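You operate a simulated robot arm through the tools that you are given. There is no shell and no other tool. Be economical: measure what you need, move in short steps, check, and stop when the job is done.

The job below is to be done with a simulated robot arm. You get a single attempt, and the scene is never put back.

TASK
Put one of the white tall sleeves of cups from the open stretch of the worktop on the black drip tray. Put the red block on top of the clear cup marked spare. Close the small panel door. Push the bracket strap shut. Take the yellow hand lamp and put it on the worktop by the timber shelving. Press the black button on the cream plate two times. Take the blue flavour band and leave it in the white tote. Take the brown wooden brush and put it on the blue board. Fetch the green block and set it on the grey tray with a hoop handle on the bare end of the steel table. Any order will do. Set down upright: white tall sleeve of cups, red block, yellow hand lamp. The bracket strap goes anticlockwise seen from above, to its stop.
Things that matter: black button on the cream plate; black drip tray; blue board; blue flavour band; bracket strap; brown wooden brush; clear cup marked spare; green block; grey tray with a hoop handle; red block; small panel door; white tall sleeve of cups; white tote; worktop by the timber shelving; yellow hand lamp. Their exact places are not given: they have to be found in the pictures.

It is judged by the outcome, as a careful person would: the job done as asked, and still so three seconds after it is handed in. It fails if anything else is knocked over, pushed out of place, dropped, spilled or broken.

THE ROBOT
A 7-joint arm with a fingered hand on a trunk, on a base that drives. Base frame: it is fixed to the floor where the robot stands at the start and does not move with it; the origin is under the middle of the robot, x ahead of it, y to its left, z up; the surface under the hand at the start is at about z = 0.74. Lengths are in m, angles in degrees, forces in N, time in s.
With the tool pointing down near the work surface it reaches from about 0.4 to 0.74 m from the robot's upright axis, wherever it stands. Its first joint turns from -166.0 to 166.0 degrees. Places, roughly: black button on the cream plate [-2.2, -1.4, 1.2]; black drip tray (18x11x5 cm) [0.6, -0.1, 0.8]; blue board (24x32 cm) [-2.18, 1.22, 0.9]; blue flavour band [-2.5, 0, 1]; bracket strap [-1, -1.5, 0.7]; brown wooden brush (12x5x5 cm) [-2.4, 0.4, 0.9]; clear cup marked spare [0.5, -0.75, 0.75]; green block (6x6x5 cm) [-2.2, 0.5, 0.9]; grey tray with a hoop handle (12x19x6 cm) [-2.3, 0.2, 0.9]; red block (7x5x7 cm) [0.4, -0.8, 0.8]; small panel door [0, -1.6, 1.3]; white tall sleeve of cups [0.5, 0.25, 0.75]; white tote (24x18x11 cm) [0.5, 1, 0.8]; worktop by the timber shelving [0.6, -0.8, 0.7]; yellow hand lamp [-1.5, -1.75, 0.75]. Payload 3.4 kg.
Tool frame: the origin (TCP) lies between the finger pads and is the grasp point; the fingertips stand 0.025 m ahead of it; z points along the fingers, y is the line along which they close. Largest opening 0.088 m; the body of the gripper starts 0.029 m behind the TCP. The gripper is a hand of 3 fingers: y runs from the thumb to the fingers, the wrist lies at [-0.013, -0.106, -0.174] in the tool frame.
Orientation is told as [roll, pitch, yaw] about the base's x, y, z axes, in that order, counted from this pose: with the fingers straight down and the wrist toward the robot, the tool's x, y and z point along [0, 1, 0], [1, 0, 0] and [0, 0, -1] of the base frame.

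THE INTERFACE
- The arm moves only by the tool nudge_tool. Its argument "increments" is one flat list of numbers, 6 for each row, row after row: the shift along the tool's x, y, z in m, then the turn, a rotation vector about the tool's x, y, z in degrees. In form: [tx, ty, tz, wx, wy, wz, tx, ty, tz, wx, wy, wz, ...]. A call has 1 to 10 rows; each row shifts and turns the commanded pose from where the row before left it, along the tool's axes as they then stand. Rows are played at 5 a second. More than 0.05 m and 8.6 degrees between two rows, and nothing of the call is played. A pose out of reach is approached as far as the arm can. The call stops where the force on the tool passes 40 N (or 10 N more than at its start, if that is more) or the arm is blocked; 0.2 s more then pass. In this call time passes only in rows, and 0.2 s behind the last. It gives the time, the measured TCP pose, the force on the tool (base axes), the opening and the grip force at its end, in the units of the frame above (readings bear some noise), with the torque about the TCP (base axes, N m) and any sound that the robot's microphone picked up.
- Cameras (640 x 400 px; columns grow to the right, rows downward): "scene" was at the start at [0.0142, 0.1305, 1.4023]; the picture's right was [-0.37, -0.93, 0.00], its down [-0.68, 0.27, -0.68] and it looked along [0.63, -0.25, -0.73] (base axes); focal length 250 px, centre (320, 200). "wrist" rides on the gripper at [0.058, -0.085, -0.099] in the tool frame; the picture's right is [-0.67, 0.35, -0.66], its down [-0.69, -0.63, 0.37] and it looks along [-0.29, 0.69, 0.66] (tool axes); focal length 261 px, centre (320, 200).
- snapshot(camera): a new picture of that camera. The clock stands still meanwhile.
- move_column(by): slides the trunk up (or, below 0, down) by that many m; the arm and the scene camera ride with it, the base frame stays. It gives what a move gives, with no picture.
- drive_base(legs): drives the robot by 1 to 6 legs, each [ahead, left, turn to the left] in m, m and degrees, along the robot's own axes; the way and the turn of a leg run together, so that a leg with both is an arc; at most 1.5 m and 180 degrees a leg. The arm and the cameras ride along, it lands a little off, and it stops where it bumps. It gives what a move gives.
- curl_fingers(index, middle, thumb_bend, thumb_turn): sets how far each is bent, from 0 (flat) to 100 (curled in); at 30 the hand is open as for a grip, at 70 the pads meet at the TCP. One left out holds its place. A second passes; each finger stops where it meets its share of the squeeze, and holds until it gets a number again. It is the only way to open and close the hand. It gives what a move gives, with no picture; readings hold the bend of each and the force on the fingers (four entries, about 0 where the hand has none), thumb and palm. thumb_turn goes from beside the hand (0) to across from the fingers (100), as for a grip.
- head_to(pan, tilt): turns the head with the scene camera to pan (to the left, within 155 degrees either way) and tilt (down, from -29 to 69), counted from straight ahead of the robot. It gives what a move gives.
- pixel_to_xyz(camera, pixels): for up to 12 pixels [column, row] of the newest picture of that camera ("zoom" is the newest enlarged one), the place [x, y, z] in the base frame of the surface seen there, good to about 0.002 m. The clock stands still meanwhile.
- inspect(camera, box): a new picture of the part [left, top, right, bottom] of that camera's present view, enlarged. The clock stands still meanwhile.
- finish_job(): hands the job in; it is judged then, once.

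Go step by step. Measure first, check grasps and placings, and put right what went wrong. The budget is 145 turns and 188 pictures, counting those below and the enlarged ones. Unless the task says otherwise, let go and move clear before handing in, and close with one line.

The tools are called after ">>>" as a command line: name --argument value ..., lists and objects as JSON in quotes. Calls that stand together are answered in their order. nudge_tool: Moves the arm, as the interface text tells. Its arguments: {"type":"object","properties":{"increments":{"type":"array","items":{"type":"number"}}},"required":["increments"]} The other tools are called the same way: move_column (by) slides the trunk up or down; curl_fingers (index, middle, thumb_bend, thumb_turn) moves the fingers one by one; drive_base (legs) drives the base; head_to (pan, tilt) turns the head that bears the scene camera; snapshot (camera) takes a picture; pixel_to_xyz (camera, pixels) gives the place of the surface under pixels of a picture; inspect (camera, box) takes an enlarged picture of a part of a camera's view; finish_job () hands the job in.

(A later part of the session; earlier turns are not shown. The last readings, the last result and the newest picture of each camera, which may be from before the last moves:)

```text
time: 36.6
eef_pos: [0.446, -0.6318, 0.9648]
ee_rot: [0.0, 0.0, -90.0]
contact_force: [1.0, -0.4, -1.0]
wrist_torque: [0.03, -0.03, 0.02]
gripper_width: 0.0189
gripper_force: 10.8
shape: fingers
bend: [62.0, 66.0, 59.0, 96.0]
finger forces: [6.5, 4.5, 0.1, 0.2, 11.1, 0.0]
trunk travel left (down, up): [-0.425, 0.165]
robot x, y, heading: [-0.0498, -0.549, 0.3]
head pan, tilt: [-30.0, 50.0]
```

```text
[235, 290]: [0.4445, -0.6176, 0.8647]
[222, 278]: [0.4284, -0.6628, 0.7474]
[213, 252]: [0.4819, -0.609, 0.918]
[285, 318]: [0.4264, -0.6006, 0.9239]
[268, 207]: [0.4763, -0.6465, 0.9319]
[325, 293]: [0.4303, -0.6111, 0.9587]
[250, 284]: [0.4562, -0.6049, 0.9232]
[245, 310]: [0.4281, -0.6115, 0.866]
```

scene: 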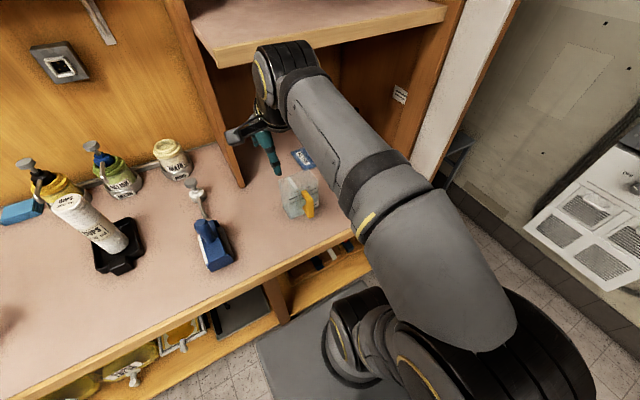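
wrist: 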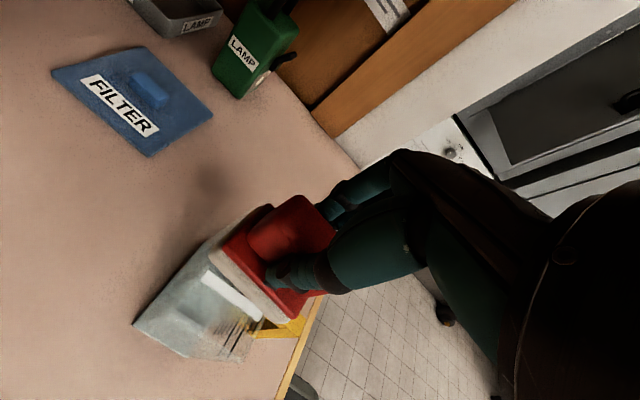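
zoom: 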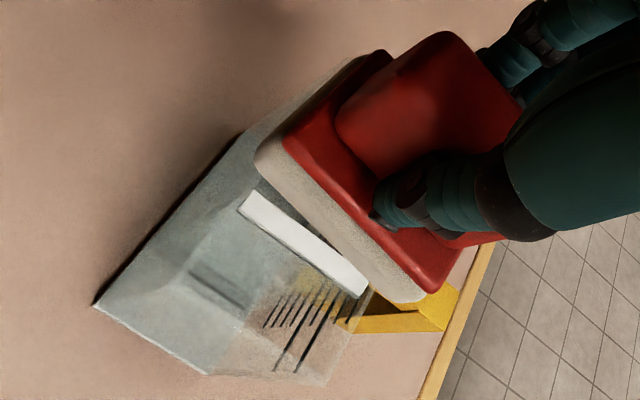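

Rim and bar are flush at z≈0.866, centre (0.441, -0.632), and the block centre is 7 mm too far in x. I'll correct and lower gently.

>>> nudge_tool --increments '[-0.007, 0.001, 0.02, 0, 0, 0, 0, 0, 0.014, 0, 0, 0, 0, 0, 0.002, 0, 0, 0]'

>>> nudge_tool --increments '[0, 0, 0.0025, 0, 0, 0]'

>>> inspect --camera "wrist" --box '[120, 180, 360, 370]'

```text
time: 37.4
eef_pos: [0.4417, -0.6316, 0.9295]
ee_rot: [0.0, 0.0, -90.0]
contact_force: [1.1, 0.7, -1.4]
wrist_torque: [-0.01, 0.02, -0.01]
gripper_width: 0.0186
gripper_force: 10.8
shape: fingers
bend: [62.0, 66.0, 59.0, 96.0]
finger forces: [6.4, 4.5, 0.1, 0.1, 11.2, 0.0]
trunk travel left (down, up): [-0.425, 0.165]
robot x, y, heading: [-0.0508, -0.5479, 0.3]
head pan, tilt: [-30.0, 50.0]
```

```text
time: 37.8
eef_pos: [0.4406, -0.632, 0.926]
ee_rot: [0.0, 0.0, -90.1]
contact_force: [-0.6, -1.8, 3.5]
wrist_torque: [0.08, -0.05, -0.02]
gripper_width: 0.0185
gripper_force: 11.1
shape: fingers
bend: [62.0, 66.0, 59.0, 96.0]
finger forces: [6.9, 4.6, 0.0, 0.0, 10.8, 0.1]
trunk travel left (down, up): [-0.425, 0.165]
robot x, y, heading: [-0.0487, -0.5517, 0.2]
head pan, tilt: [-30.0, 50.0]
```

```text
2.11 times, centred on (240, 275) of wrist
```

zoom: 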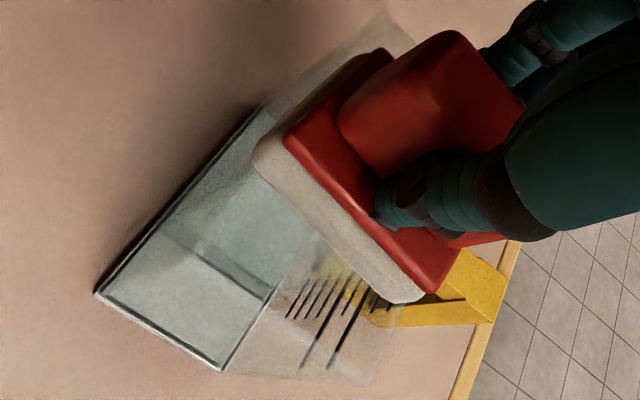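

Contact at 3.5 N with the block spanning the cup. I'll release and retreat up.

>>> curl_fingers --index 35 --middle 35 --thumb_bend 35

>>> nudge_tool --increments '[0, 0, -0.03, 0, 0, 0, 0, 0, -0.04, 0, 0, 0, 0, 0, -0.03, 0, 0, 0]'

>>> snapshot --camera "wrist"

```text
time: 38.8
eef_pos: [0.4401, -0.6318, 0.926]
ee_rot: [-0.1, 0.0, -90.0]
contact_force: [0.4, 1.0, -0.1]
wrist_torque: [0.03, -0.02, 0.03]
gripper_width: 0.0738
gripper_force: 0.1
shape: fingers
bend: [35.0, 35.0, 35.0, 97.0]
finger forces: [0.1, 0.0, 0.0, 0.0, 0.1, 0.0]
trunk travel left (down, up): [-0.425, 0.165]
robot x, y, heading: [-0.0493, -0.5522, 0.2]
head pan, tilt: [-30.0, 50.0]
```

```text
time: 39.6
eef_pos: [0.4294, -0.6318, 1.0029]
ee_rot: [-3.0, -0.2, -90.1]
contact_force: [0.0, 0.1, 0.2]
wrist_torque: [-0.02, 0.02, 0.02]
gripper_width: 0.0739
gripper_force: 0.1
shape: fingers
bend: [35.0, 35.0, 35.0, 97.0]
finger forces: [0.1, 0.1, 0.0, 0.0, 0.0, 0.0]
trunk travel left (down, up): [-0.425, 0.165]
robot x, y, heading: [-0.0508, -0.5537, 0.1]
head pan, tilt: [-30.0, 50.0]
```

```text
154 pictures are left
```

wrist: 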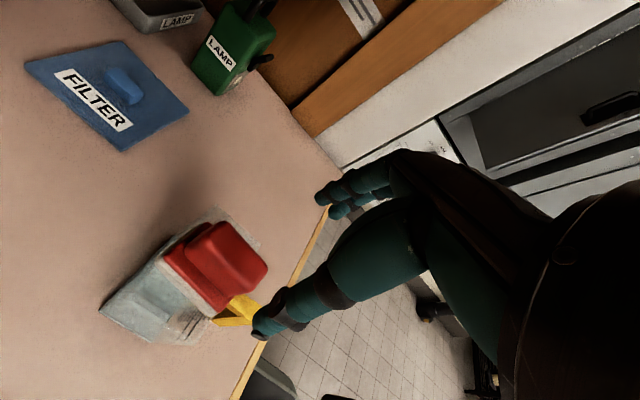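

The block sits on the cup. The arm is near a reach limit, so I'll pull back toward the robot while turning the hand back, then check.

>>> nudge_tool --increments '[-0.03, 0, 0.02, 0, 0, 0, -0.04, 0, 0, 0, 0, 0, -0.03, 0, 0, 0, 0, -8.5, 0, 0, 0, 0, 0, -8.5, 0, 0, 0, 0, 0, -8.5, 0, 0, 0, 0, 0, -8.5, 0, 0, 0, 0, 0, -8.5, 0, 0, 0, 0, 0, -8.5, 0, 0, 0, 0, 0, -8.5, 0, 0, 0, 0, 0, -8.5]'

>>> inspect --camera "scene" --box '[220, 60, 460, 260]'

>>> snapshot --camera "wrist"

```text
time: 41.8
eef_pos: [0.3404, -0.6306, 1.0054]
ee_rot: [0.0, -0.1, -21.9]
contact_force: [-0.1, 0.0, 0.3]
wrist_torque: [0.0, 0.01, -0.01]
gripper_width: 0.074
gripper_force: 0.1
shape: fingers
bend: [35.0, 35.0, 35.0, 97.0]
finger forces: [0.0, 0.1, 0.0, 0.0, 0.0, 0.1]
trunk travel left (down, up): [-0.425, 0.165]
robot x, y, heading: [-0.0493, -0.5487, 0.3]
head pan, tilt: [-30.0, 50.0]
```

```text
2.00 times, centred on (340, 160) of scene
```

zoom: 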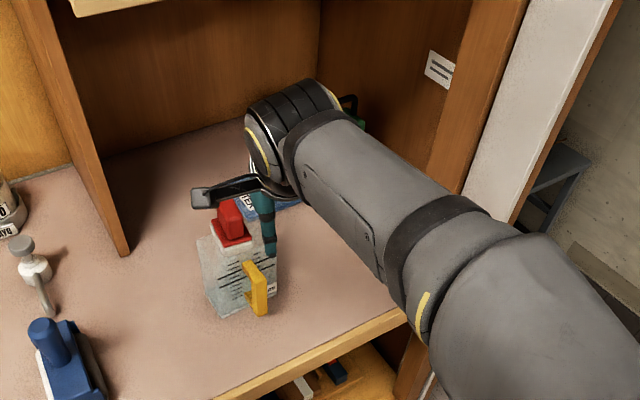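

```text
152 pictures are left
```

wrist: 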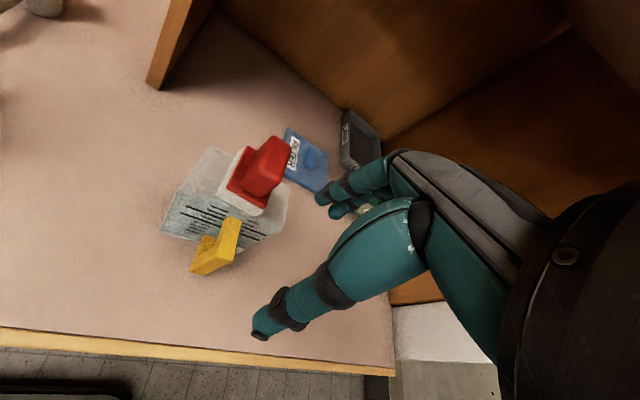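

The red block rests flat on the cup. Next is the panel wall; I'll straighten the hand, back off, turn right, and look at the panel.

>>> nudge_tool --increments '[0, -0.01, -0.02, 0, 0, -7.3, 0, 0, -0.03, 0, 0, -7.3, 0, 0, -0.03, 0, 0, -7.3]'

>>> drive_base --legs '[[-0.35, 0, 0], [0, 0, -90]]'

>>> head_to --pan 20 --tilt 15

>>> snapshot --camera "scene"

```text
time: 42.6
eef_pos: [0.3316, -0.6285, 1.0869]
ee_rot: [0.0, -0.1, -0.1]
contact_force: [0.8, 0.6, -0.4]
wrist_torque: [-0.02, 0.0, -0.01]
gripper_width: 0.074
gripper_force: 0.1
shape: fingers
bend: [35.0, 35.0, 35.0, 97.0]
finger forces: [0.0, 0.0, 0.0, 0.0, 0.1, 0.0]
trunk travel left (down, up): [-0.425, 0.165]
robot x, y, heading: [-0.0494, -0.5526, 0.3]
head pan, tilt: [-30.0, 50.0]
```

```text
time: 48.7
eef_pos: [-0.4843, -0.9314, 1.0872]
ee_rot: [0.0, 0.0, -90.7]
contact_force: [0.4, -0.5, -0.1]
wrist_torque: [-0.05, -0.04, -0.03]
gripper_width: 0.074
gripper_force: 0.0
shape: fingers
bend: [35.0, 35.0, 35.0, 97.0]
finger forces: [0.0, 0.0, 0.1, 0.0, 0.0, 0.0]
trunk travel left (down, up): [-0.425, 0.165]
robot x, y, heading: [-0.4031, -0.5516, -90.3]
head pan, tilt: [-30.0, 50.0]
```

```text
time: 49.9
eef_pos: [-0.4853, -0.9309, 1.0872]
ee_rot: [0.0, 0.0, -90.8]
contact_force: [-0.5, -0.6, 0.0]
wrist_torque: [0.0, 0.0, -0.04]
gripper_width: 0.0738
gripper_force: 0.1
shape: fingers
bend: [35.0, 35.0, 35.0, 97.0]
finger forces: [0.1, 0.1, 0.1, 0.0, 0.0, 0.0]
trunk travel left (down, up): [-0.425, 0.165]
robot x, y, heading: [-0.403, -0.5498, -90.5]
head pan, tilt: [20.0, 15.0]
```

```text
151 pictures are left
```

scene: 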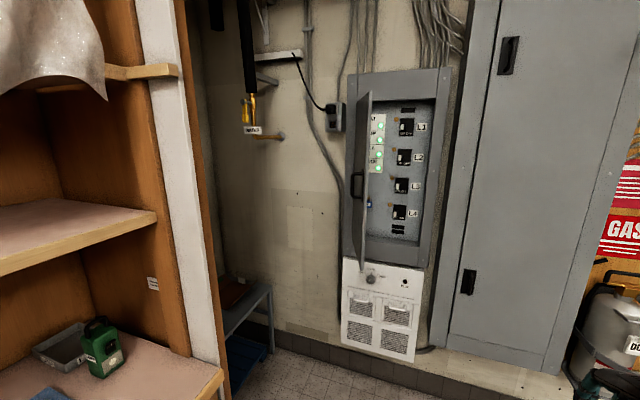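

The panel door stands open about 90°, hinged on its left side (pixels 345–372), its free edge toward me. I'll measure it.

>>> inspect --camera "scene" --box '[310, 60, 470, 290]'

>>> pixel_to_xyz --camera "scene" --pixels '[[370, 100], [366, 180], [362, 265], [350, 90], [347, 240], [447, 75], [432, 240], [410, 160], [358, 185], [364, 140], [352, 140], [440, 160]]'

```text
1.74 times, centred on (390, 175) of scene
```

zoom: 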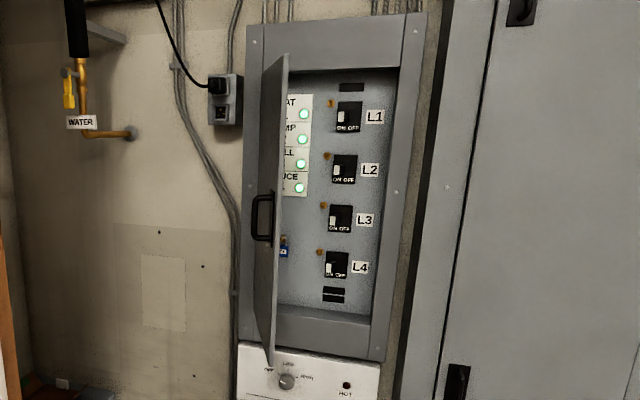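

```text
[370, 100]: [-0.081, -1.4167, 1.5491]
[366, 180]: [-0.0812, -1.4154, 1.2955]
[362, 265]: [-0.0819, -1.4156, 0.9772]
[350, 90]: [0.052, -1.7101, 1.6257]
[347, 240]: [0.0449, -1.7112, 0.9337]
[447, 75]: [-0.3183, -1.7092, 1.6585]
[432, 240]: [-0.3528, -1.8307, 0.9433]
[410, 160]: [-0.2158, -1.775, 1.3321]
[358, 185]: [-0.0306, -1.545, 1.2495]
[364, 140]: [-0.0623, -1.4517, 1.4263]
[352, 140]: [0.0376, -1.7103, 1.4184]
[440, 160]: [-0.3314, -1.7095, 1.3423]
```

Door: hinge near (0.0, -1.71), free edge at (-0.08, -1.416), z 0.97–1.6, with a handle on the outer face at z≈1.25. I'll push it with the closed hand low on the outer face: swing the tool to the left, then drive up.

>>> curl_fingers --index 62 --middle 62 --thumb_bend 62

>>> nudge_tool --increments '[0.045, 0, 0.007, 0, 0, 0, 0.045, 0, 0.007, 0, 0, 0, 0.045, 0, 0.007, 0, 0, 0, 0.045, 0, 0.007, 0, 0, 0, 0.045, 0, 0.007, 0, 0, 0, 0.045, 0, 0.007, 0, 0, 0, 0.045, 0, 0.007, 0, 0, 0, 0.045, 0, 0.007, 0, 0, 0]'

>>> drive_base --legs '[[0, 0.153, 0], [0.48, 0, 0]]'

>>> head_to --pan 10 --tilt 35

>>> snapshot --camera "scene"

```text
time: 50.9
eef_pos: [-0.4849, -0.9307, 1.0871]
ee_rot: [0.0, 0.1, -90.7]
contact_force: [0.1, -0.3, 0.1]
wrist_torque: [-0.03, 0.0, 0.0]
gripper_width: 0.016
gripper_force: 0.1
shape: fingers
bend: [62.0, 62.0, 62.0, 97.0]
finger forces: [0.0, 0.1, 0.0, 0.0, 0.0, 0.0]
trunk travel left (down, up): [-0.425, 0.165]
robot x, y, heading: [-0.401, -0.5539, -90.5]
head pan, tilt: [20.0, 15.0]
```

```text
time: 52.7
eef_pos: [-0.1265, -0.9386, 1.0324]
ee_rot: [0.0, 0.0, -90.7]
contact_force: [0.3, -0.1, 0.3]
wrist_torque: [-0.04, 0.01, -0.01]
gripper_width: 0.0159
gripper_force: 0.1
shape: fingers
bend: [62.0, 62.0, 62.0, 97.0]
finger forces: [0.1, 0.0, 0.0, 0.0, 0.0, 0.0]
trunk travel left (down, up): [-0.425, 0.165]
robot x, y, heading: [-0.4021, -0.5515, -90.3]
head pan, tilt: [20.0, 15.0]
```

```text
time: 56.5
eef_pos: [0.0283, -1.4247, 1.0311]
ee_rot: [-0.1, 0.0, -90.2]
contact_force: [0.0, 0.2, -0.7]
wrist_torque: [0.01, 0.03, -0.02]
gripper_width: 0.0161
gripper_force: 0.1
shape: fingers
bend: [62.0, 62.0, 62.0, 97.0]
finger forces: [0.0, 0.0, 0.0, 0.0, 0.0, 0.0]
trunk travel left (down, up): [-0.425, 0.165]
robot x, y, heading: [-0.2505, -1.0409, -89.8]
head pan, tilt: [20.0, 15.0]
```

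```text
time: 57.4
eef_pos: [0.0285, -1.4236, 1.0319]
ee_rot: [0.0, 0.0, -90.1]
contact_force: [0.7, -0.7, 1.1]
wrist_torque: [0.01, 0.03, 0.02]
gripper_width: 0.016
gripper_force: 0.0
shape: fingers
bend: [62.0, 62.0, 62.0, 97.0]
finger forces: [0.1, 0.0, 0.0, 0.1, 0.0, 0.1]
trunk travel left (down, up): [-0.425, 0.165]
robot x, y, heading: [-0.2501, -1.0382, -89.7]
head pan, tilt: [10.0, 35.0]
```

```text
149 pictures are left
```

scene: 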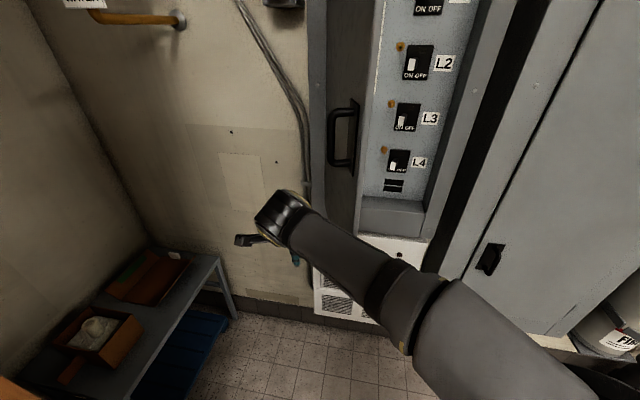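

The hand is on the outer side of the door. I'll move forward beside it and push along the closing arc.

>>> nudge_tool --increments '[0, 0.04, 0, 0, 0, 0, 0, 0.04, 0, 0, 0, 0, -0.035, 0, 0, 0, 0, 0, -0.042, 0.01, 0, 0, 0, 0, -0.041, 0.011, 0, 0, 0, 0, -0.029, 0.021, 0, 0, 0, 0, -0.029, 0.021, 0, 0, 0, 0, -0.02, 0.03, 0, 0, 0, 0, -0.02, 0.03, 0, 0, 0, 0]'

>>> snapshot --camera "scene"

```text
time: 59.4
eef_pos: [-0.189, -1.6253, 1.0294]
ee_rot: [-0.1, 0.1, -90.2]
contact_force: [0.3, -0.6, 0.6]
wrist_torque: [0.02, -0.02, 0.0]
gripper_width: 0.0157
gripper_force: 0.1
shape: fingers
bend: [62.0, 62.0, 62.0, 97.0]
finger forces: [0.0, 0.0, 0.0, 0.0, 0.0, 0.1]
trunk travel left (down, up): [-0.425, 0.165]
robot x, y, heading: [-0.2529, -1.0402, -89.8]
head pan, tilt: [10.0, 35.0]
```

```text
148 pictures are left
```

scene: 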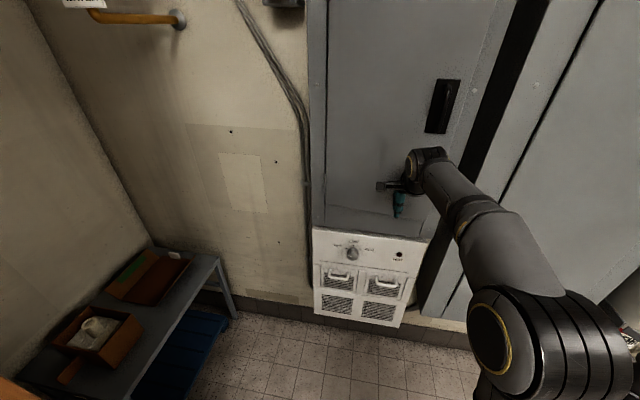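

The door is nearly shut. I'll push straight forward until it seats.

>>> nudge_tool --increments '[0, 0.02, 0, 0, 0, 0, 0, 0.01, 0, 0, 0, 0, 0, 0.01, 0, 0, 0, 0, 0, 0.01, 0, 0, 0, 0, 0, 0.01, 0, 0, 0, 0, 0, 0.01, 0, 0, 0, 0]'

>>> head_to --pan 10 --tilt 10

>>> snapshot --camera "scene"

```text
time: 60.5
eef_pos: [-0.188, -1.6719, 1.0335]
ee_rot: [0.0, 0.5, -90.1]
contact_force: [-0.9, 25.1, 4.7]
wrist_torque: [-0.54, 0.04, -0.24]
gripper_width: 0.0159
gripper_force: 12.4
shape: fingers
bend: [62.0, 70.0, 62.0, 97.0]
finger forces: [0.0, 25.1, 0.1, 0.0, 0.0, 0.1]
trunk travel left (down, up): [-0.425, 0.165]
robot x, y, heading: [-0.2519, -1.0397, -89.8]
head pan, tilt: [10.0, 35.0]
stopped in row 5: the force on the tool passed its limit at 48 N (the readings are from after the stop); the commanded pose is now the measured one
```

```text
time: 61.4
eef_pos: [-0.1882, -1.6715, 1.0338]
ee_rot: [0.1, 0.3, -90.1]
contact_force: [-1.5, 31.9, 4.1]
wrist_torque: [-0.85, 0.04, -0.29]
gripper_width: 0.0157
gripper_force: 15.9
shape: fingers
bend: [62.0, 70.0, 62.0, 97.0]
finger forces: [0.0, 31.6, 0.0, 0.0, 0.1, 0.1]
trunk travel left (down, up): [-0.425, 0.165]
robot x, y, heading: [-0.2522, -1.0403, -90.1]
head pan, tilt: [10.0, 10.0]
```

```text
147 pictures are left
```

scene: 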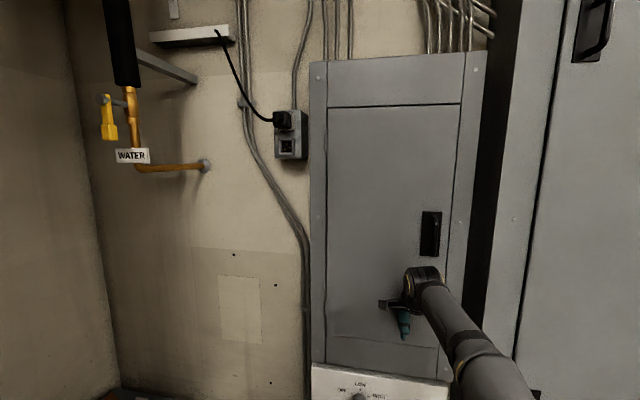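

The door looks flush. I'll retreat and check its plane, then look right for the strap, lamp and button.

>>> nudge_tool --increments '[0, -0.04, 0, 0, 0, 0, 0, -0.045, 0, 0, 0, 0, 0, -0.045, 0, 0, 0, 0, 0, -0.045, 0, 0, 0, 0, 0, -0.045, 0, 0, 0, 0]'

>>> snapshot --camera "scene"

>>> pixel_to_xyz --camera "scene" --pixels '[[335, 150], [440, 150], [455, 150], [318, 150], [345, 320], [440, 320], [448, 250]]'

>>> head_to --pan -45 --tilt 30

>>> snapshot --camera "scene"

```text
time: 62.6
eef_pos: [-0.188, -1.4566, 1.0332]
ee_rot: [-0.1, 0.6, -90.2]
contact_force: [0.4, 0.8, -1.0]
wrist_torque: [-0.02, 0.02, 0.01]
gripper_width: 0.0158
gripper_force: 0.0
shape: fingers
bend: [62.0, 62.0, 62.0, 97.0]
finger forces: [0.0, 0.0, 0.1, 0.1, 0.1, 0.1]
trunk travel left (down, up): [-0.425, 0.165]
robot x, y, heading: [-0.2517, -1.0424, -89.7]
head pan, tilt: [10.0, 10.0]
```

```text
146 pictures are left
```

scene: 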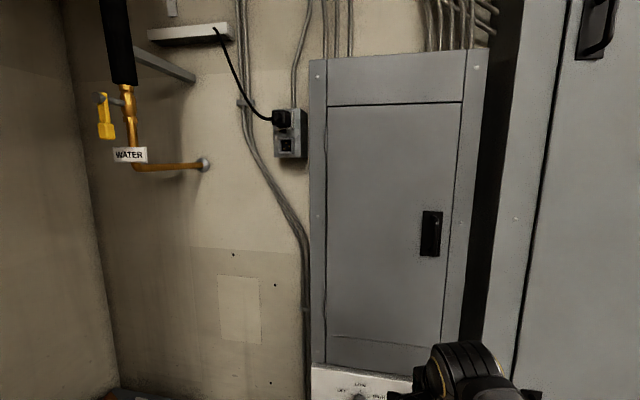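

```text
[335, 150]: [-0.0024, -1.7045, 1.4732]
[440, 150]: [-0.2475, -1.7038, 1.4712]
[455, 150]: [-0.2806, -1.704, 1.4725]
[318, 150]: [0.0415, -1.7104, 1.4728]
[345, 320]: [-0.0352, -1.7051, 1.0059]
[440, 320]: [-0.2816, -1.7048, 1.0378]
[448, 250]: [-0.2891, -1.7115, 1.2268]
```

```text
time: 63.8
eef_pos: [-0.1886, -1.4564, 1.0338]
ee_rot: [0.0, 0.6, -90.1]
contact_force: [0.8, 0.3, 0.9]
wrist_torque: [0.0, 0.0, 0.01]
gripper_width: 0.0155
gripper_force: 0.1
shape: fingers
bend: [62.0, 62.0, 62.0, 97.0]
finger forces: [0.1, 0.0, 0.1, 0.0, 0.1, 0.0]
trunk travel left (down, up): [-0.425, 0.165]
robot x, y, heading: [-0.2528, -1.0395, -89.7]
head pan, tilt: [-45.0, 30.0]
```

```text
145 pictures are left
```

scene: 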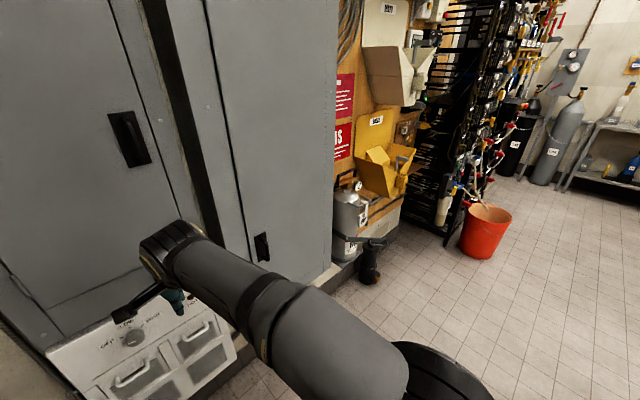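

Door plane is uniform at y -1.704, so it's shut. I'll back off and move right to view the gas board with strap and lamp.

>>> drive_base --legs '[[-0.35, 0, 0], [0, -0.9, 0]]'

>>> head_to --pan -5 --tilt 30

>>> snapshot --camera "scene"

>>> head_to --pan -45 --tilt 20

>>> snapshot --camera "scene"

```text
time: 70.4
eef_pos: [-1.0862, -1.1062, 1.0329]
ee_rot: [0.0, 0.6, -90.2]
contact_force: [-0.6, 0.4, 0.1]
wrist_torque: [0.0, 0.02, -0.01]
gripper_width: 0.0157
gripper_force: 0.1
shape: fingers
bend: [62.0, 62.0, 62.0, 97.0]
finger forces: [0.0, 0.1, 0.1, 0.0, 0.1, 0.0]
trunk travel left (down, up): [-0.425, 0.165]
robot x, y, heading: [-1.1487, -0.6885, -90.0]
head pan, tilt: [-45.0, 30.0]
```

```text
time: 71.5
eef_pos: [-1.0851, -1.1077, 1.034]
ee_rot: [-0.1, 0.7, -90.3]
contact_force: [0.2, -0.2, -0.2]
wrist_torque: [0.02, 0.0, 0.04]
gripper_width: 0.0159
gripper_force: 0.0
shape: fingers
bend: [62.0, 62.0, 62.0, 97.0]
finger forces: [0.1, 0.0, 0.0, 0.1, 0.0, 0.1]
trunk travel left (down, up): [-0.425, 0.165]
robot x, y, heading: [-1.1493, -0.6947, -89.8]
head pan, tilt: [-5.0, 30.0]
```

```text
144 pictures are left
```

scene: 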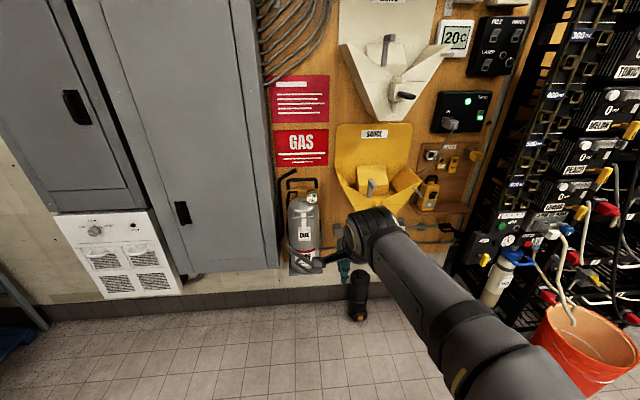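

```text
time: 72.5
eef_pos: [-1.0876, -1.1073, 1.0342]
ee_rot: [0.0, 0.5, -90.3]
contact_force: [-0.4, -0.5, 0.8]
wrist_torque: [-0.04, -0.01, 0.0]
gripper_width: 0.0159
gripper_force: 0.0
shape: fingers
bend: [62.0, 62.0, 62.0, 97.0]
finger forces: [0.1, 0.1, 0.1, 0.0, 0.1, 0.0]
trunk travel left (down, up): [-0.425, 0.165]
robot x, y, heading: [-1.1482, -0.6901, -90.0]
head pan, tilt: [-45.0, 20.0]
```

```text
143 pictures are left
```

scene: 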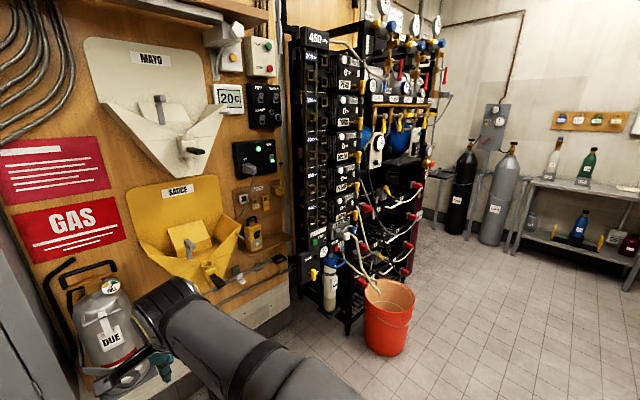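

The cylinder with black bracket is at (100,330), the yellow lamp at (250,235). I'll zoom on both.

>>> inspect --camera "scene" --box '[0, 230, 180, 400]'

>>> inspect --camera "scene" --box '[160, 150, 320, 310]'

>>> inspect --camera "scene" --box '[270, 0, 470, 320]'

```text
2.35 times, centred on (90, 315) of scene
```

zoom: 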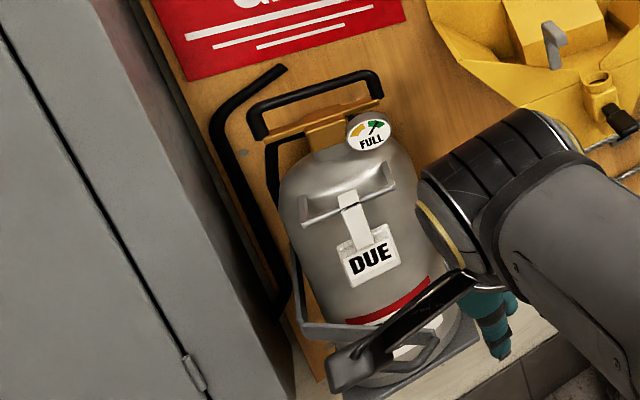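

```text
2.50 times, centred on (240, 230) of scene
```

zoom: 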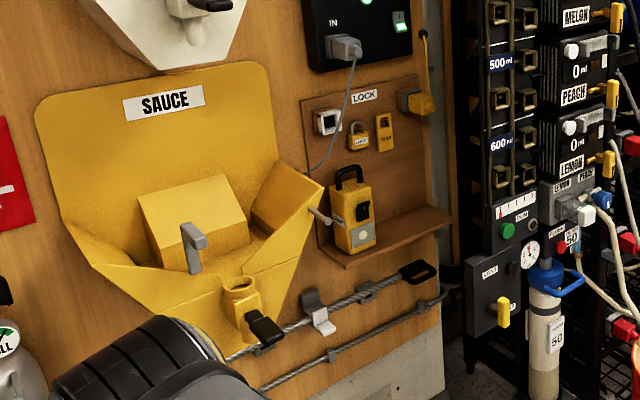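

```text
1.25 times, centred on (370, 160) of scene
```

zoom: 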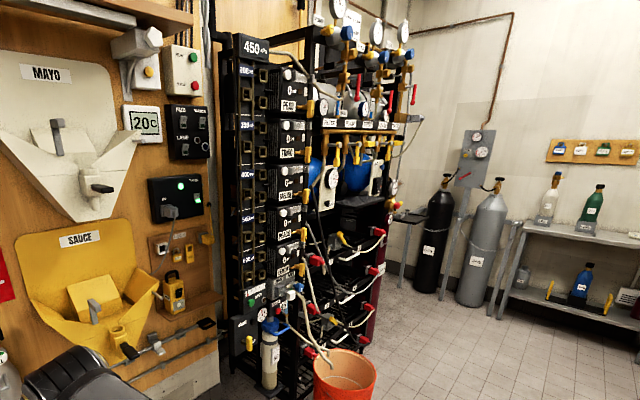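

The cylinder bracket is partly hidden by my arm. I'll swing the arm to the right and look again.

>>> nudge_tool --increments '[-0.045, 0, -0.005, 0, 0, 0, -0.045, 0, -0.005, 0, 0, 0, -0.045, 0, -0.005, 0, 0, 0, -0.045, 0, -0.005, 0, 0, 0, -0.045, 0, -0.005, 0, 0, 0, -0.045, 0, -0.005, 0, 0, 0, -0.045, 0, -0.005, 0, 0, 0, -0.045, 0, -0.005, 0, 0, 0]'

>>> head_to --pan 0 --tilt 40

>>> snapshot --camera "scene"

>>> inspect --camera "scene" --box '[220, 120, 400, 280]'

```text
time: 74.3
eef_pos: [-1.4439, -1.1074, 1.0732]
ee_rot: [-0.1, 0.5, -90.3]
contact_force: [1.2, 0.2, -0.6]
wrist_torque: [0.02, -0.02, 0.05]
gripper_width: 0.0159
gripper_force: 0.1
shape: fingers
bend: [62.0, 62.0, 62.0, 97.0]
finger forces: [0.0, 0.0, 0.0, 0.0, 0.1, 0.1]
trunk travel left (down, up): [-0.425, 0.165]
robot x, y, heading: [-1.1479, -0.6909, -90.1]
head pan, tilt: [-45.0, 20.0]
```

```text
time: 75.5
eef_pos: [-1.444, -1.1069, 1.0741]
ee_rot: [0.1, 0.6, -90.3]
contact_force: [0.7, 0.3, -0.6]
wrist_torque: [-0.01, -0.05, -0.02]
gripper_width: 0.0161
gripper_force: 0.0
shape: fingers
bend: [62.0, 62.0, 62.0, 97.0]
finger forces: [0.0, 0.1, 0.1, 0.1, 0.0, 0.1]
trunk travel left (down, up): [-0.425, 0.165]
robot x, y, heading: [-1.1492, -0.6892, -90.1]
head pan, tilt: [0.0, 40.0]
```

```text
139 pictures are left
```

scene: 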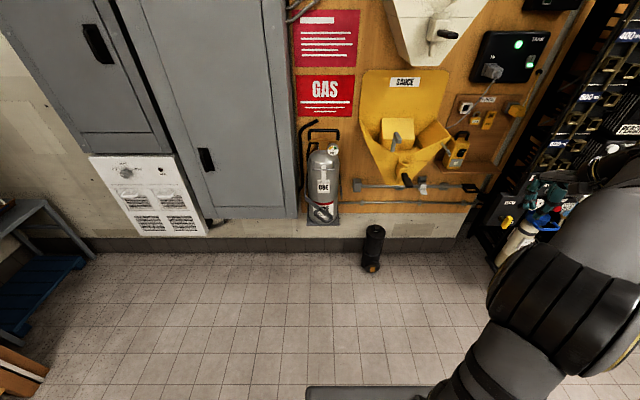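

```text
2.50 times, centred on (310, 200) of scene
```

zoom: 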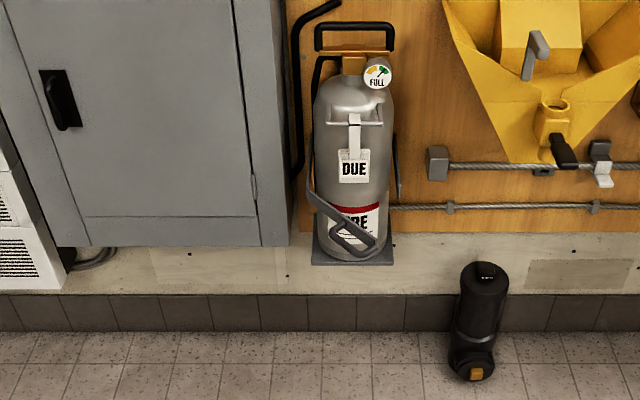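

The strap is the grey band with a loop end near zoom (345,230), hinged on the left of the cylinder. I'll measure along it.

>>> pixel_to_xyz --camera "zoom" --pixels '[[310, 190], [320, 205], [333, 222], [345, 235], [360, 250], [350, 220], [372, 235], [330, 240], [350, 170], [350, 100], [398, 190], [390, 240]]'

>>> inspect --camera "scene" --box '[295, 170, 355, 230]'

```text
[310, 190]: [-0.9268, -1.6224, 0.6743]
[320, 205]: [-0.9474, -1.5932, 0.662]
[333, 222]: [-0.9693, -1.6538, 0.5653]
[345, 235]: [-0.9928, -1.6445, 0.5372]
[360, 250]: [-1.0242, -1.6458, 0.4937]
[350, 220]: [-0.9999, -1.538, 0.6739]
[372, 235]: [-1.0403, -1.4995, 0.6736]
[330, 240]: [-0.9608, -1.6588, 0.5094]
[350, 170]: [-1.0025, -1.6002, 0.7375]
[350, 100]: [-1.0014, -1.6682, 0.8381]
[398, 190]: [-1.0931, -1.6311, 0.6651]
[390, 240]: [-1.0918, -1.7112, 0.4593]
```

```text
6.67 times, centred on (325, 200) of scene
```

zoom: 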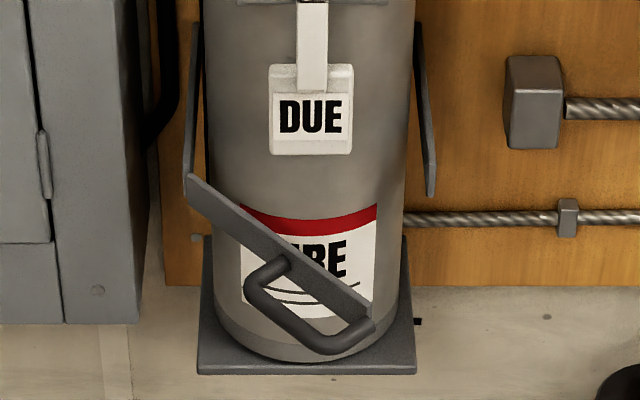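

The strap is hinged at (-0.92, -1.62), sticking out to about (-1.05, -1.49) at z 0.64–0.68; pushing its free end toward the cylinder closes it anticlockwise. I'll bring the arm left, drive up, and lower in front of it.

>>> nudge_tool --increments '[0.048, 0, 0, 0, 0, 0, 0.048, 0, 0, 0, 0, 0, 0.048, 0, 0, 0, 0, 0, 0.048, 0, 0, 0, 0, 0, 0.048, 0, 0, 0, 0, 0, 0.048, 0, 0, 0, 0, 0, 0.048, 0, 0, 0, 0, 0, 0.048, 0, 0, 0, 0, 0]'

>>> drive_base --legs '[[0.26, 0, 0]]'

>>> nudge_tool --increments '[0, 0, 0.045, 0, 0, 0, 0, 0, 0.045, 0, 0, 0, 0, 0, 0.045, 0, 0, 0, 0, 0, 0.045, 0, 0, 0, 0, 0, 0.045, 0, 0, 0, 0, 0, 0.045, 0, 0, 0, 0, 0, 0.045, 0, 0, 0, 0, 0, 0.045, 0, 0, 0, 0, 0, 0.045, 0, 0, 0]'

>>> snapshot --camera "wrist"

>>> snapshot --camera "scene"

```text
time: 77.3
eef_pos: [-1.0613, -1.11, 1.0693]
ee_rot: [0.0, 0.6, -90.4]
contact_force: [-0.8, 0.9, -0.1]
wrist_torque: [0.01, 0.0, 0.02]
gripper_width: 0.0157
gripper_force: 0.1
shape: fingers
bend: [62.0, 62.0, 62.0, 97.0]
finger forces: [0.1, 0.0, 0.0, 0.1, 0.1, 0.0]
trunk travel left (down, up): [-0.425, 0.165]
robot x, y, heading: [-1.1487, -0.6914, -90.1]
head pan, tilt: [0.0, 40.0]
```

```text
time: 79.1
eef_pos: [-1.0603, -1.3736, 1.071]
ee_rot: [0.0, 0.6, -90.2]
contact_force: [0.5, 0.1, -0.4]
wrist_torque: [0.02, -0.01, -0.04]
gripper_width: 0.0159
gripper_force: 0.0
shape: fingers
bend: [62.0, 62.0, 62.0, 97.0]
finger forces: [0.0, 0.0, 0.1, 0.1, 0.1, 0.0]
trunk travel left (down, up): [-0.425, 0.165]
robot x, y, heading: [-1.1482, -0.9542, -89.6]
head pan, tilt: [0.0, 40.0]
```

```text
time: 81.1
eef_pos: [-1.0592, -1.3704, 0.6654]
ee_rot: [-0.1, 0.5, -90.2]
contact_force: [0.2, -0.5, 0.2]
wrist_torque: [-0.01, 0.02, -0.02]
gripper_width: 0.0154
gripper_force: 0.1
shape: fingers
bend: [62.0, 62.0, 62.0, 97.0]
finger forces: [0.0, 0.0, 0.0, 0.0, 0.1, 0.0]
trunk travel left (down, up): [-0.425, 0.165]
robot x, y, heading: [-1.1504, -0.9522, -90.0]
head pan, tilt: [0.0, 40.0]
```

```text
136 pictures are left
```

wrist: 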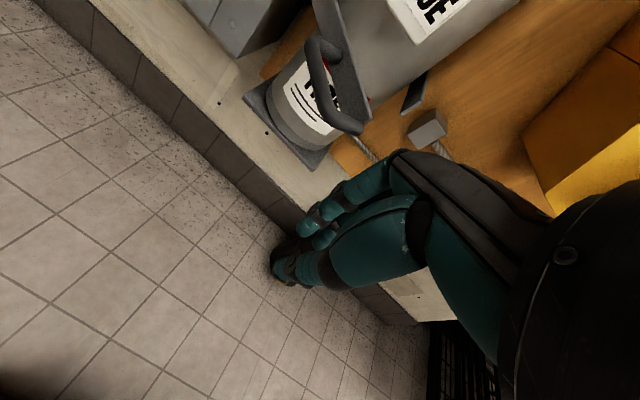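

```text
135 pictures are left
```

scene: 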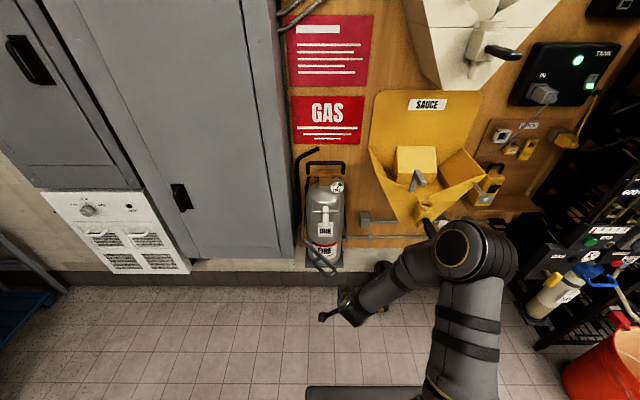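

The hand is in front of the strap, and my elbow is near the sauce hopper. I'll check clearances.

>>> pixel_to_xyz --camera "scene" --pixels '[[425, 205], [430, 225], [465, 245], [440, 250], [420, 180], [385, 160], [480, 180], [360, 305], [500, 250]]'

>>> pixel_to_xyz --camera "wrist" --pixels '[[320, 50], [350, 125], [320, 100], [335, 30], [365, 100], [350, 60], [355, 110]]'

```text
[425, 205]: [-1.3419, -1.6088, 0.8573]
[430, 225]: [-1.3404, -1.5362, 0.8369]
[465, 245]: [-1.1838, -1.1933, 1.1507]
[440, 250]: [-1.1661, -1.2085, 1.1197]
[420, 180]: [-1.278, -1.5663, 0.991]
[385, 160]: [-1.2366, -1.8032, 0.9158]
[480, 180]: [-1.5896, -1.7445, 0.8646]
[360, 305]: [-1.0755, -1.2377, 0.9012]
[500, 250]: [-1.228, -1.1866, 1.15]
```

```text
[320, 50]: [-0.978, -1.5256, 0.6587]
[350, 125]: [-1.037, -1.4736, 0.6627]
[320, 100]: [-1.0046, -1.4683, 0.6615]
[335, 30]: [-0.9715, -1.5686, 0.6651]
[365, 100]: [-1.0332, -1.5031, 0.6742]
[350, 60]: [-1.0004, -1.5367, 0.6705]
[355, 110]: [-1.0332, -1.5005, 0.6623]
```

Clearance is fine. I'll push forward at x≈-1.03 against the strap's free end until it stops.

>>> nudge_tool --increments '[0.029, 0.02, 0, 0, 0, 0, 0, 0.04, 0, 0, 0, 0, 0, 0.025, 0, 0, 0, 0, 0, 0.02, 0, 0, 0, 0, 0, 0.02, 0, 0, 0, 0, 0, 0.015, 0, 0, 0, 0, 0, 0.015, 0, 0, 0, 0, 0, 0.01, 0, 0, 0, 0, 0, 0.01, 0, 0, 0, 0, 0, 0.01, 0, 0, 0, 0]'

>>> snapshot --camera "wrist"

>>> inspect --camera "scene" --box '[260, 140, 420, 300]'

```text
time: 82.0
eef_pos: [-1.0416, -1.4542, 0.6632]
ee_rot: [-0.5, 0.8, -91.0]
contact_force: [-21.8, 25.8, 19.7]
wrist_torque: [-0.55, 0.09, -0.64]
gripper_width: 0.0047
gripper_force: 20.1
shape: fingers
bend: [70.0, 71.0, 62.0, 97.0]
finger forces: [13.6, 26.3, 0.1, 0.0, 0.1, 0.0]
trunk travel left (down, up): [-0.425, 0.165]
robot x, y, heading: [-1.1466, -0.9565, -89.9]
head pan, tilt: [0.0, 40.0]
stopped in row 4: the force on the tool passed its limit at 50 N (the readings are from after the stop); the commanded pose is now the measured one
```

```text
134 pictures are left
```

wrist: 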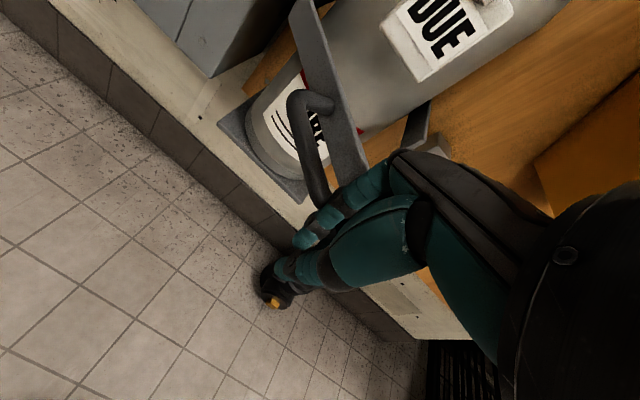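

```text
2.50 times, centred on (340, 220) of scene
```

zoom: 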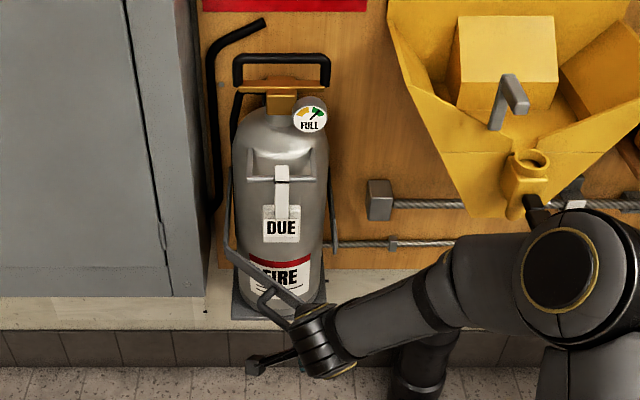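

The push landed on the strap's tip end-on. The pusher must be on its +x side, so I'll back off, shift left, and push diagonally toward the cylinder.

>>> nudge_tool --increments '[0, -0.045, 0, 0, 0, 0, 0.045, 0, 0, 0, 0, 0, 0.045, 0, 0, 0, 0, 0, 0, 0.03, 0, 0, 0, 0, -0.01, 0.023, 0, 0, 0, 0, -0.01, 0.023, 0, 0, 0, 0, -0.02, 0.018, 0, 0, 0, 0, -0.02, 0.02, 0, 0, 0, 0, -0.02, 0.022, 0, 0, 0, 0, -0.02, 0.015, 0, 0, 0, 0]'

>>> snapshot --camera "wrist"

>>> inspect --camera "scene" --box '[260, 140, 420, 300]'

```text
time: 84.2
eef_pos: [-1.0474, -1.5587, 0.6641]
ee_rot: [-0.3, 0.7, -90.5]
contact_force: [9.1, 21.3, 16.5]
wrist_torque: [-0.41, 0.12, 0.17]
gripper_width: 0.0119
gripper_force: 13.8
shape: fingers
bend: [66.0, 71.0, 62.0, 97.0]
finger forces: [4.5, 22.8, 0.0, 0.0, 0.0, 0.0]
trunk travel left (down, up): [-0.425, 0.165]
robot x, y, heading: [-1.1507, -0.9519, -89.5]
head pan, tilt: [0.0, 40.0]
```

```text
132 pictures are left
```

wrist: 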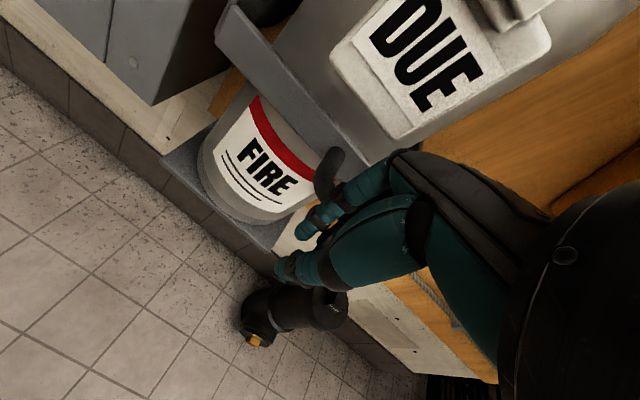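

```text
2.50 times, centred on (340, 220) of scene
```

zoom: 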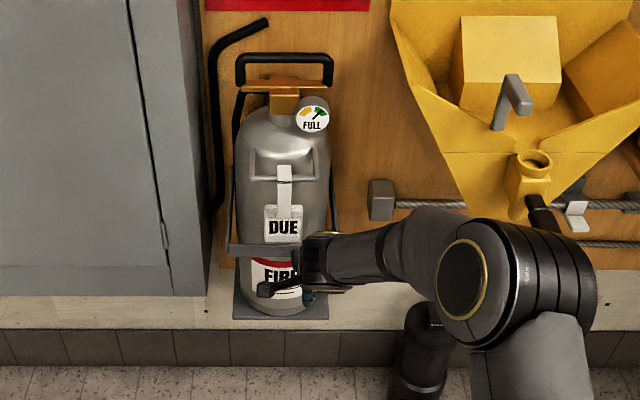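

The strap is now across the cylinder. I'll press straight in a little more to be sure it is at its stop.

>>> nudge_tool --increments '[0, 0.006, 0, 0, 0, 0, 0, 0.006, 0, 0, 0, 0, 0, 0.006, 0, 0, 0, 0, 0, 0.006, 0, 0, 0, 0]'

>>> pixel_to_xyz --camera "zoom" --pixels '[[235, 250], [250, 250], [270, 250], [290, 250], [230, 240]]'

>>> inspect --camera "scene" --box '[300, 210, 380, 280]'

>>> pixel_to_xyz --camera "zoom" --pixels '[[90, 200], [110, 200], [140, 205], [170, 205], [70, 200], [120, 190]]'

```text
time: 84.8
eef_pos: [-1.0477, -1.5657, 0.6623]
ee_rot: [-0.1, 0.7, -90.4]
contact_force: [-1.0, 24.9, 21.5]
wrist_torque: [-0.41, 0.08, 0.0]
gripper_width: 0.0026
gripper_force: 16.6
shape: fingers
bend: [70.0, 71.0, 62.0, 97.0]
finger forces: [14.9, 18.7, 0.0, 0.0, 0.0, 0.1]
trunk travel left (down, up): [-0.425, 0.165]
robot x, y, heading: [-1.1486, -0.9524, -89.9]
head pan, tilt: [0.0, 40.0]
stopped in row 2: the force on the tool passed its limit at 41 N (the readings are from after the stop); the commanded pose is now the measured one
```

```text
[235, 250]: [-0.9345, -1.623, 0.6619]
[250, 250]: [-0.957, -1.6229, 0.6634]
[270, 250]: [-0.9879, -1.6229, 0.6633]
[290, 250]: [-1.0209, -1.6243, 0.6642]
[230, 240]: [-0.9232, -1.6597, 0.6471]
```

```text
5.71 times, centred on (340, 245) of scene
```

zoom: 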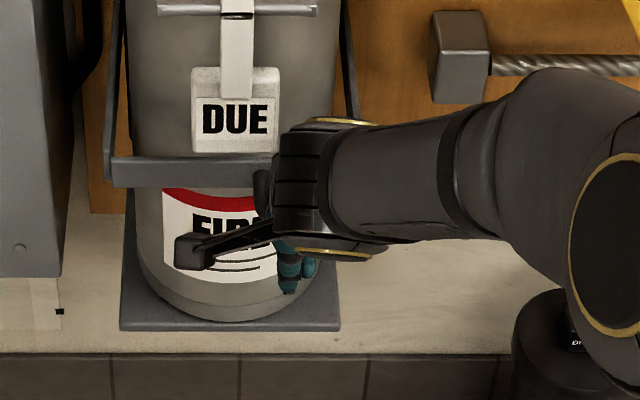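

```text
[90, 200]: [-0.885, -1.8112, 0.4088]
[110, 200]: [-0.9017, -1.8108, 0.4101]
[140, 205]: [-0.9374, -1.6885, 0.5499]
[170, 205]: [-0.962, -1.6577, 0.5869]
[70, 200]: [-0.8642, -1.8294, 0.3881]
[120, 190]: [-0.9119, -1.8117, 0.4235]
```

The strap lies at uniform y -1.623 across the cylinder, so it's shut against its stop. I'll retreat up and view the lamp.

>>> nudge_tool --increments '[0, -0.045, 0, 0, 0, 0, 0, -0.045, 0, 0, 0, 0, 0, -0.045, 0, 0, 0, 0, 0, -0.03, -0.03, 0, 0, 0, 0, 0, -0.045, 0, 0, 0, 0, 0, -0.045, 0, 0, 0, 0, 0, -0.045, 0, 0, 0, 0, 0, -0.045, 0, 0, 0, 0, 0, -0.045, 0, 0, 0, 0, 0, -0.045, 0, 0, 0]'

>>> head_to --pan -25 --tilt 30

>>> snapshot --camera "scene"

>>> head_to --pan 0 --tilt 40

>>> snapshot --camera "scene"

```text
time: 87.0
eef_pos: [-1.0459, -1.4079, 0.9637]
ee_rot: [-0.4, 0.9, -90.5]
contact_force: [-0.1, 0.7, -0.7]
wrist_torque: [0.0, 0.0, 0.02]
gripper_width: 0.0153
gripper_force: 0.1
shape: fingers
bend: [62.0, 62.0, 62.0, 97.0]
finger forces: [0.1, 0.1, 0.0, 0.0, 0.1, 0.0]
trunk travel left (down, up): [-0.425, 0.165]
robot x, y, heading: [-1.1474, -0.9525, -90.0]
head pan, tilt: [0.0, 40.0]
```

```text
time: 87.8
eef_pos: [-1.0451, -1.4088, 0.962]
ee_rot: [-0.3, 1.0, -90.7]
contact_force: [-0.5, 0.2, -1.1]
wrist_torque: [0.01, 0.02, -0.01]
gripper_width: 0.0154
gripper_force: 0.0
shape: fingers
bend: [62.0, 62.0, 62.0, 97.0]
finger forces: [0.0, 0.0, 0.0, 0.0, 0.0, 0.1]
trunk travel left (down, up): [-0.425, 0.165]
robot x, y, heading: [-1.145, -0.9509, -89.8]
head pan, tilt: [-25.0, 30.0]
```

```text
129 pictures are left
```

scene: 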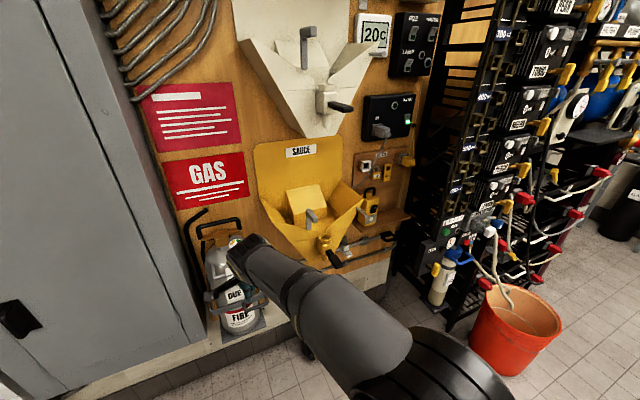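

```text
time: 88.7
eef_pos: [-1.0457, -1.4085, 0.9618]
ee_rot: [-0.3, 1.0, -90.5]
contact_force: [0.5, -0.1, 0.4]
wrist_torque: [0.0, -0.02, 0.03]
gripper_width: 0.0155
gripper_force: 0.1
shape: fingers
bend: [62.0, 62.0, 62.0, 97.0]
finger forces: [0.0, 0.0, 0.1, 0.0, 0.0, 0.0]
trunk travel left (down, up): [-0.425, 0.165]
robot x, y, heading: [-1.1496, -0.9506, -89.6]
head pan, tilt: [0.0, 40.0]
```

```text
128 pictures are left
```

scene: 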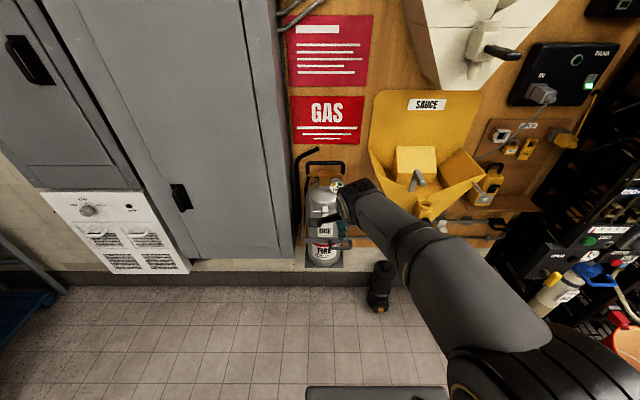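

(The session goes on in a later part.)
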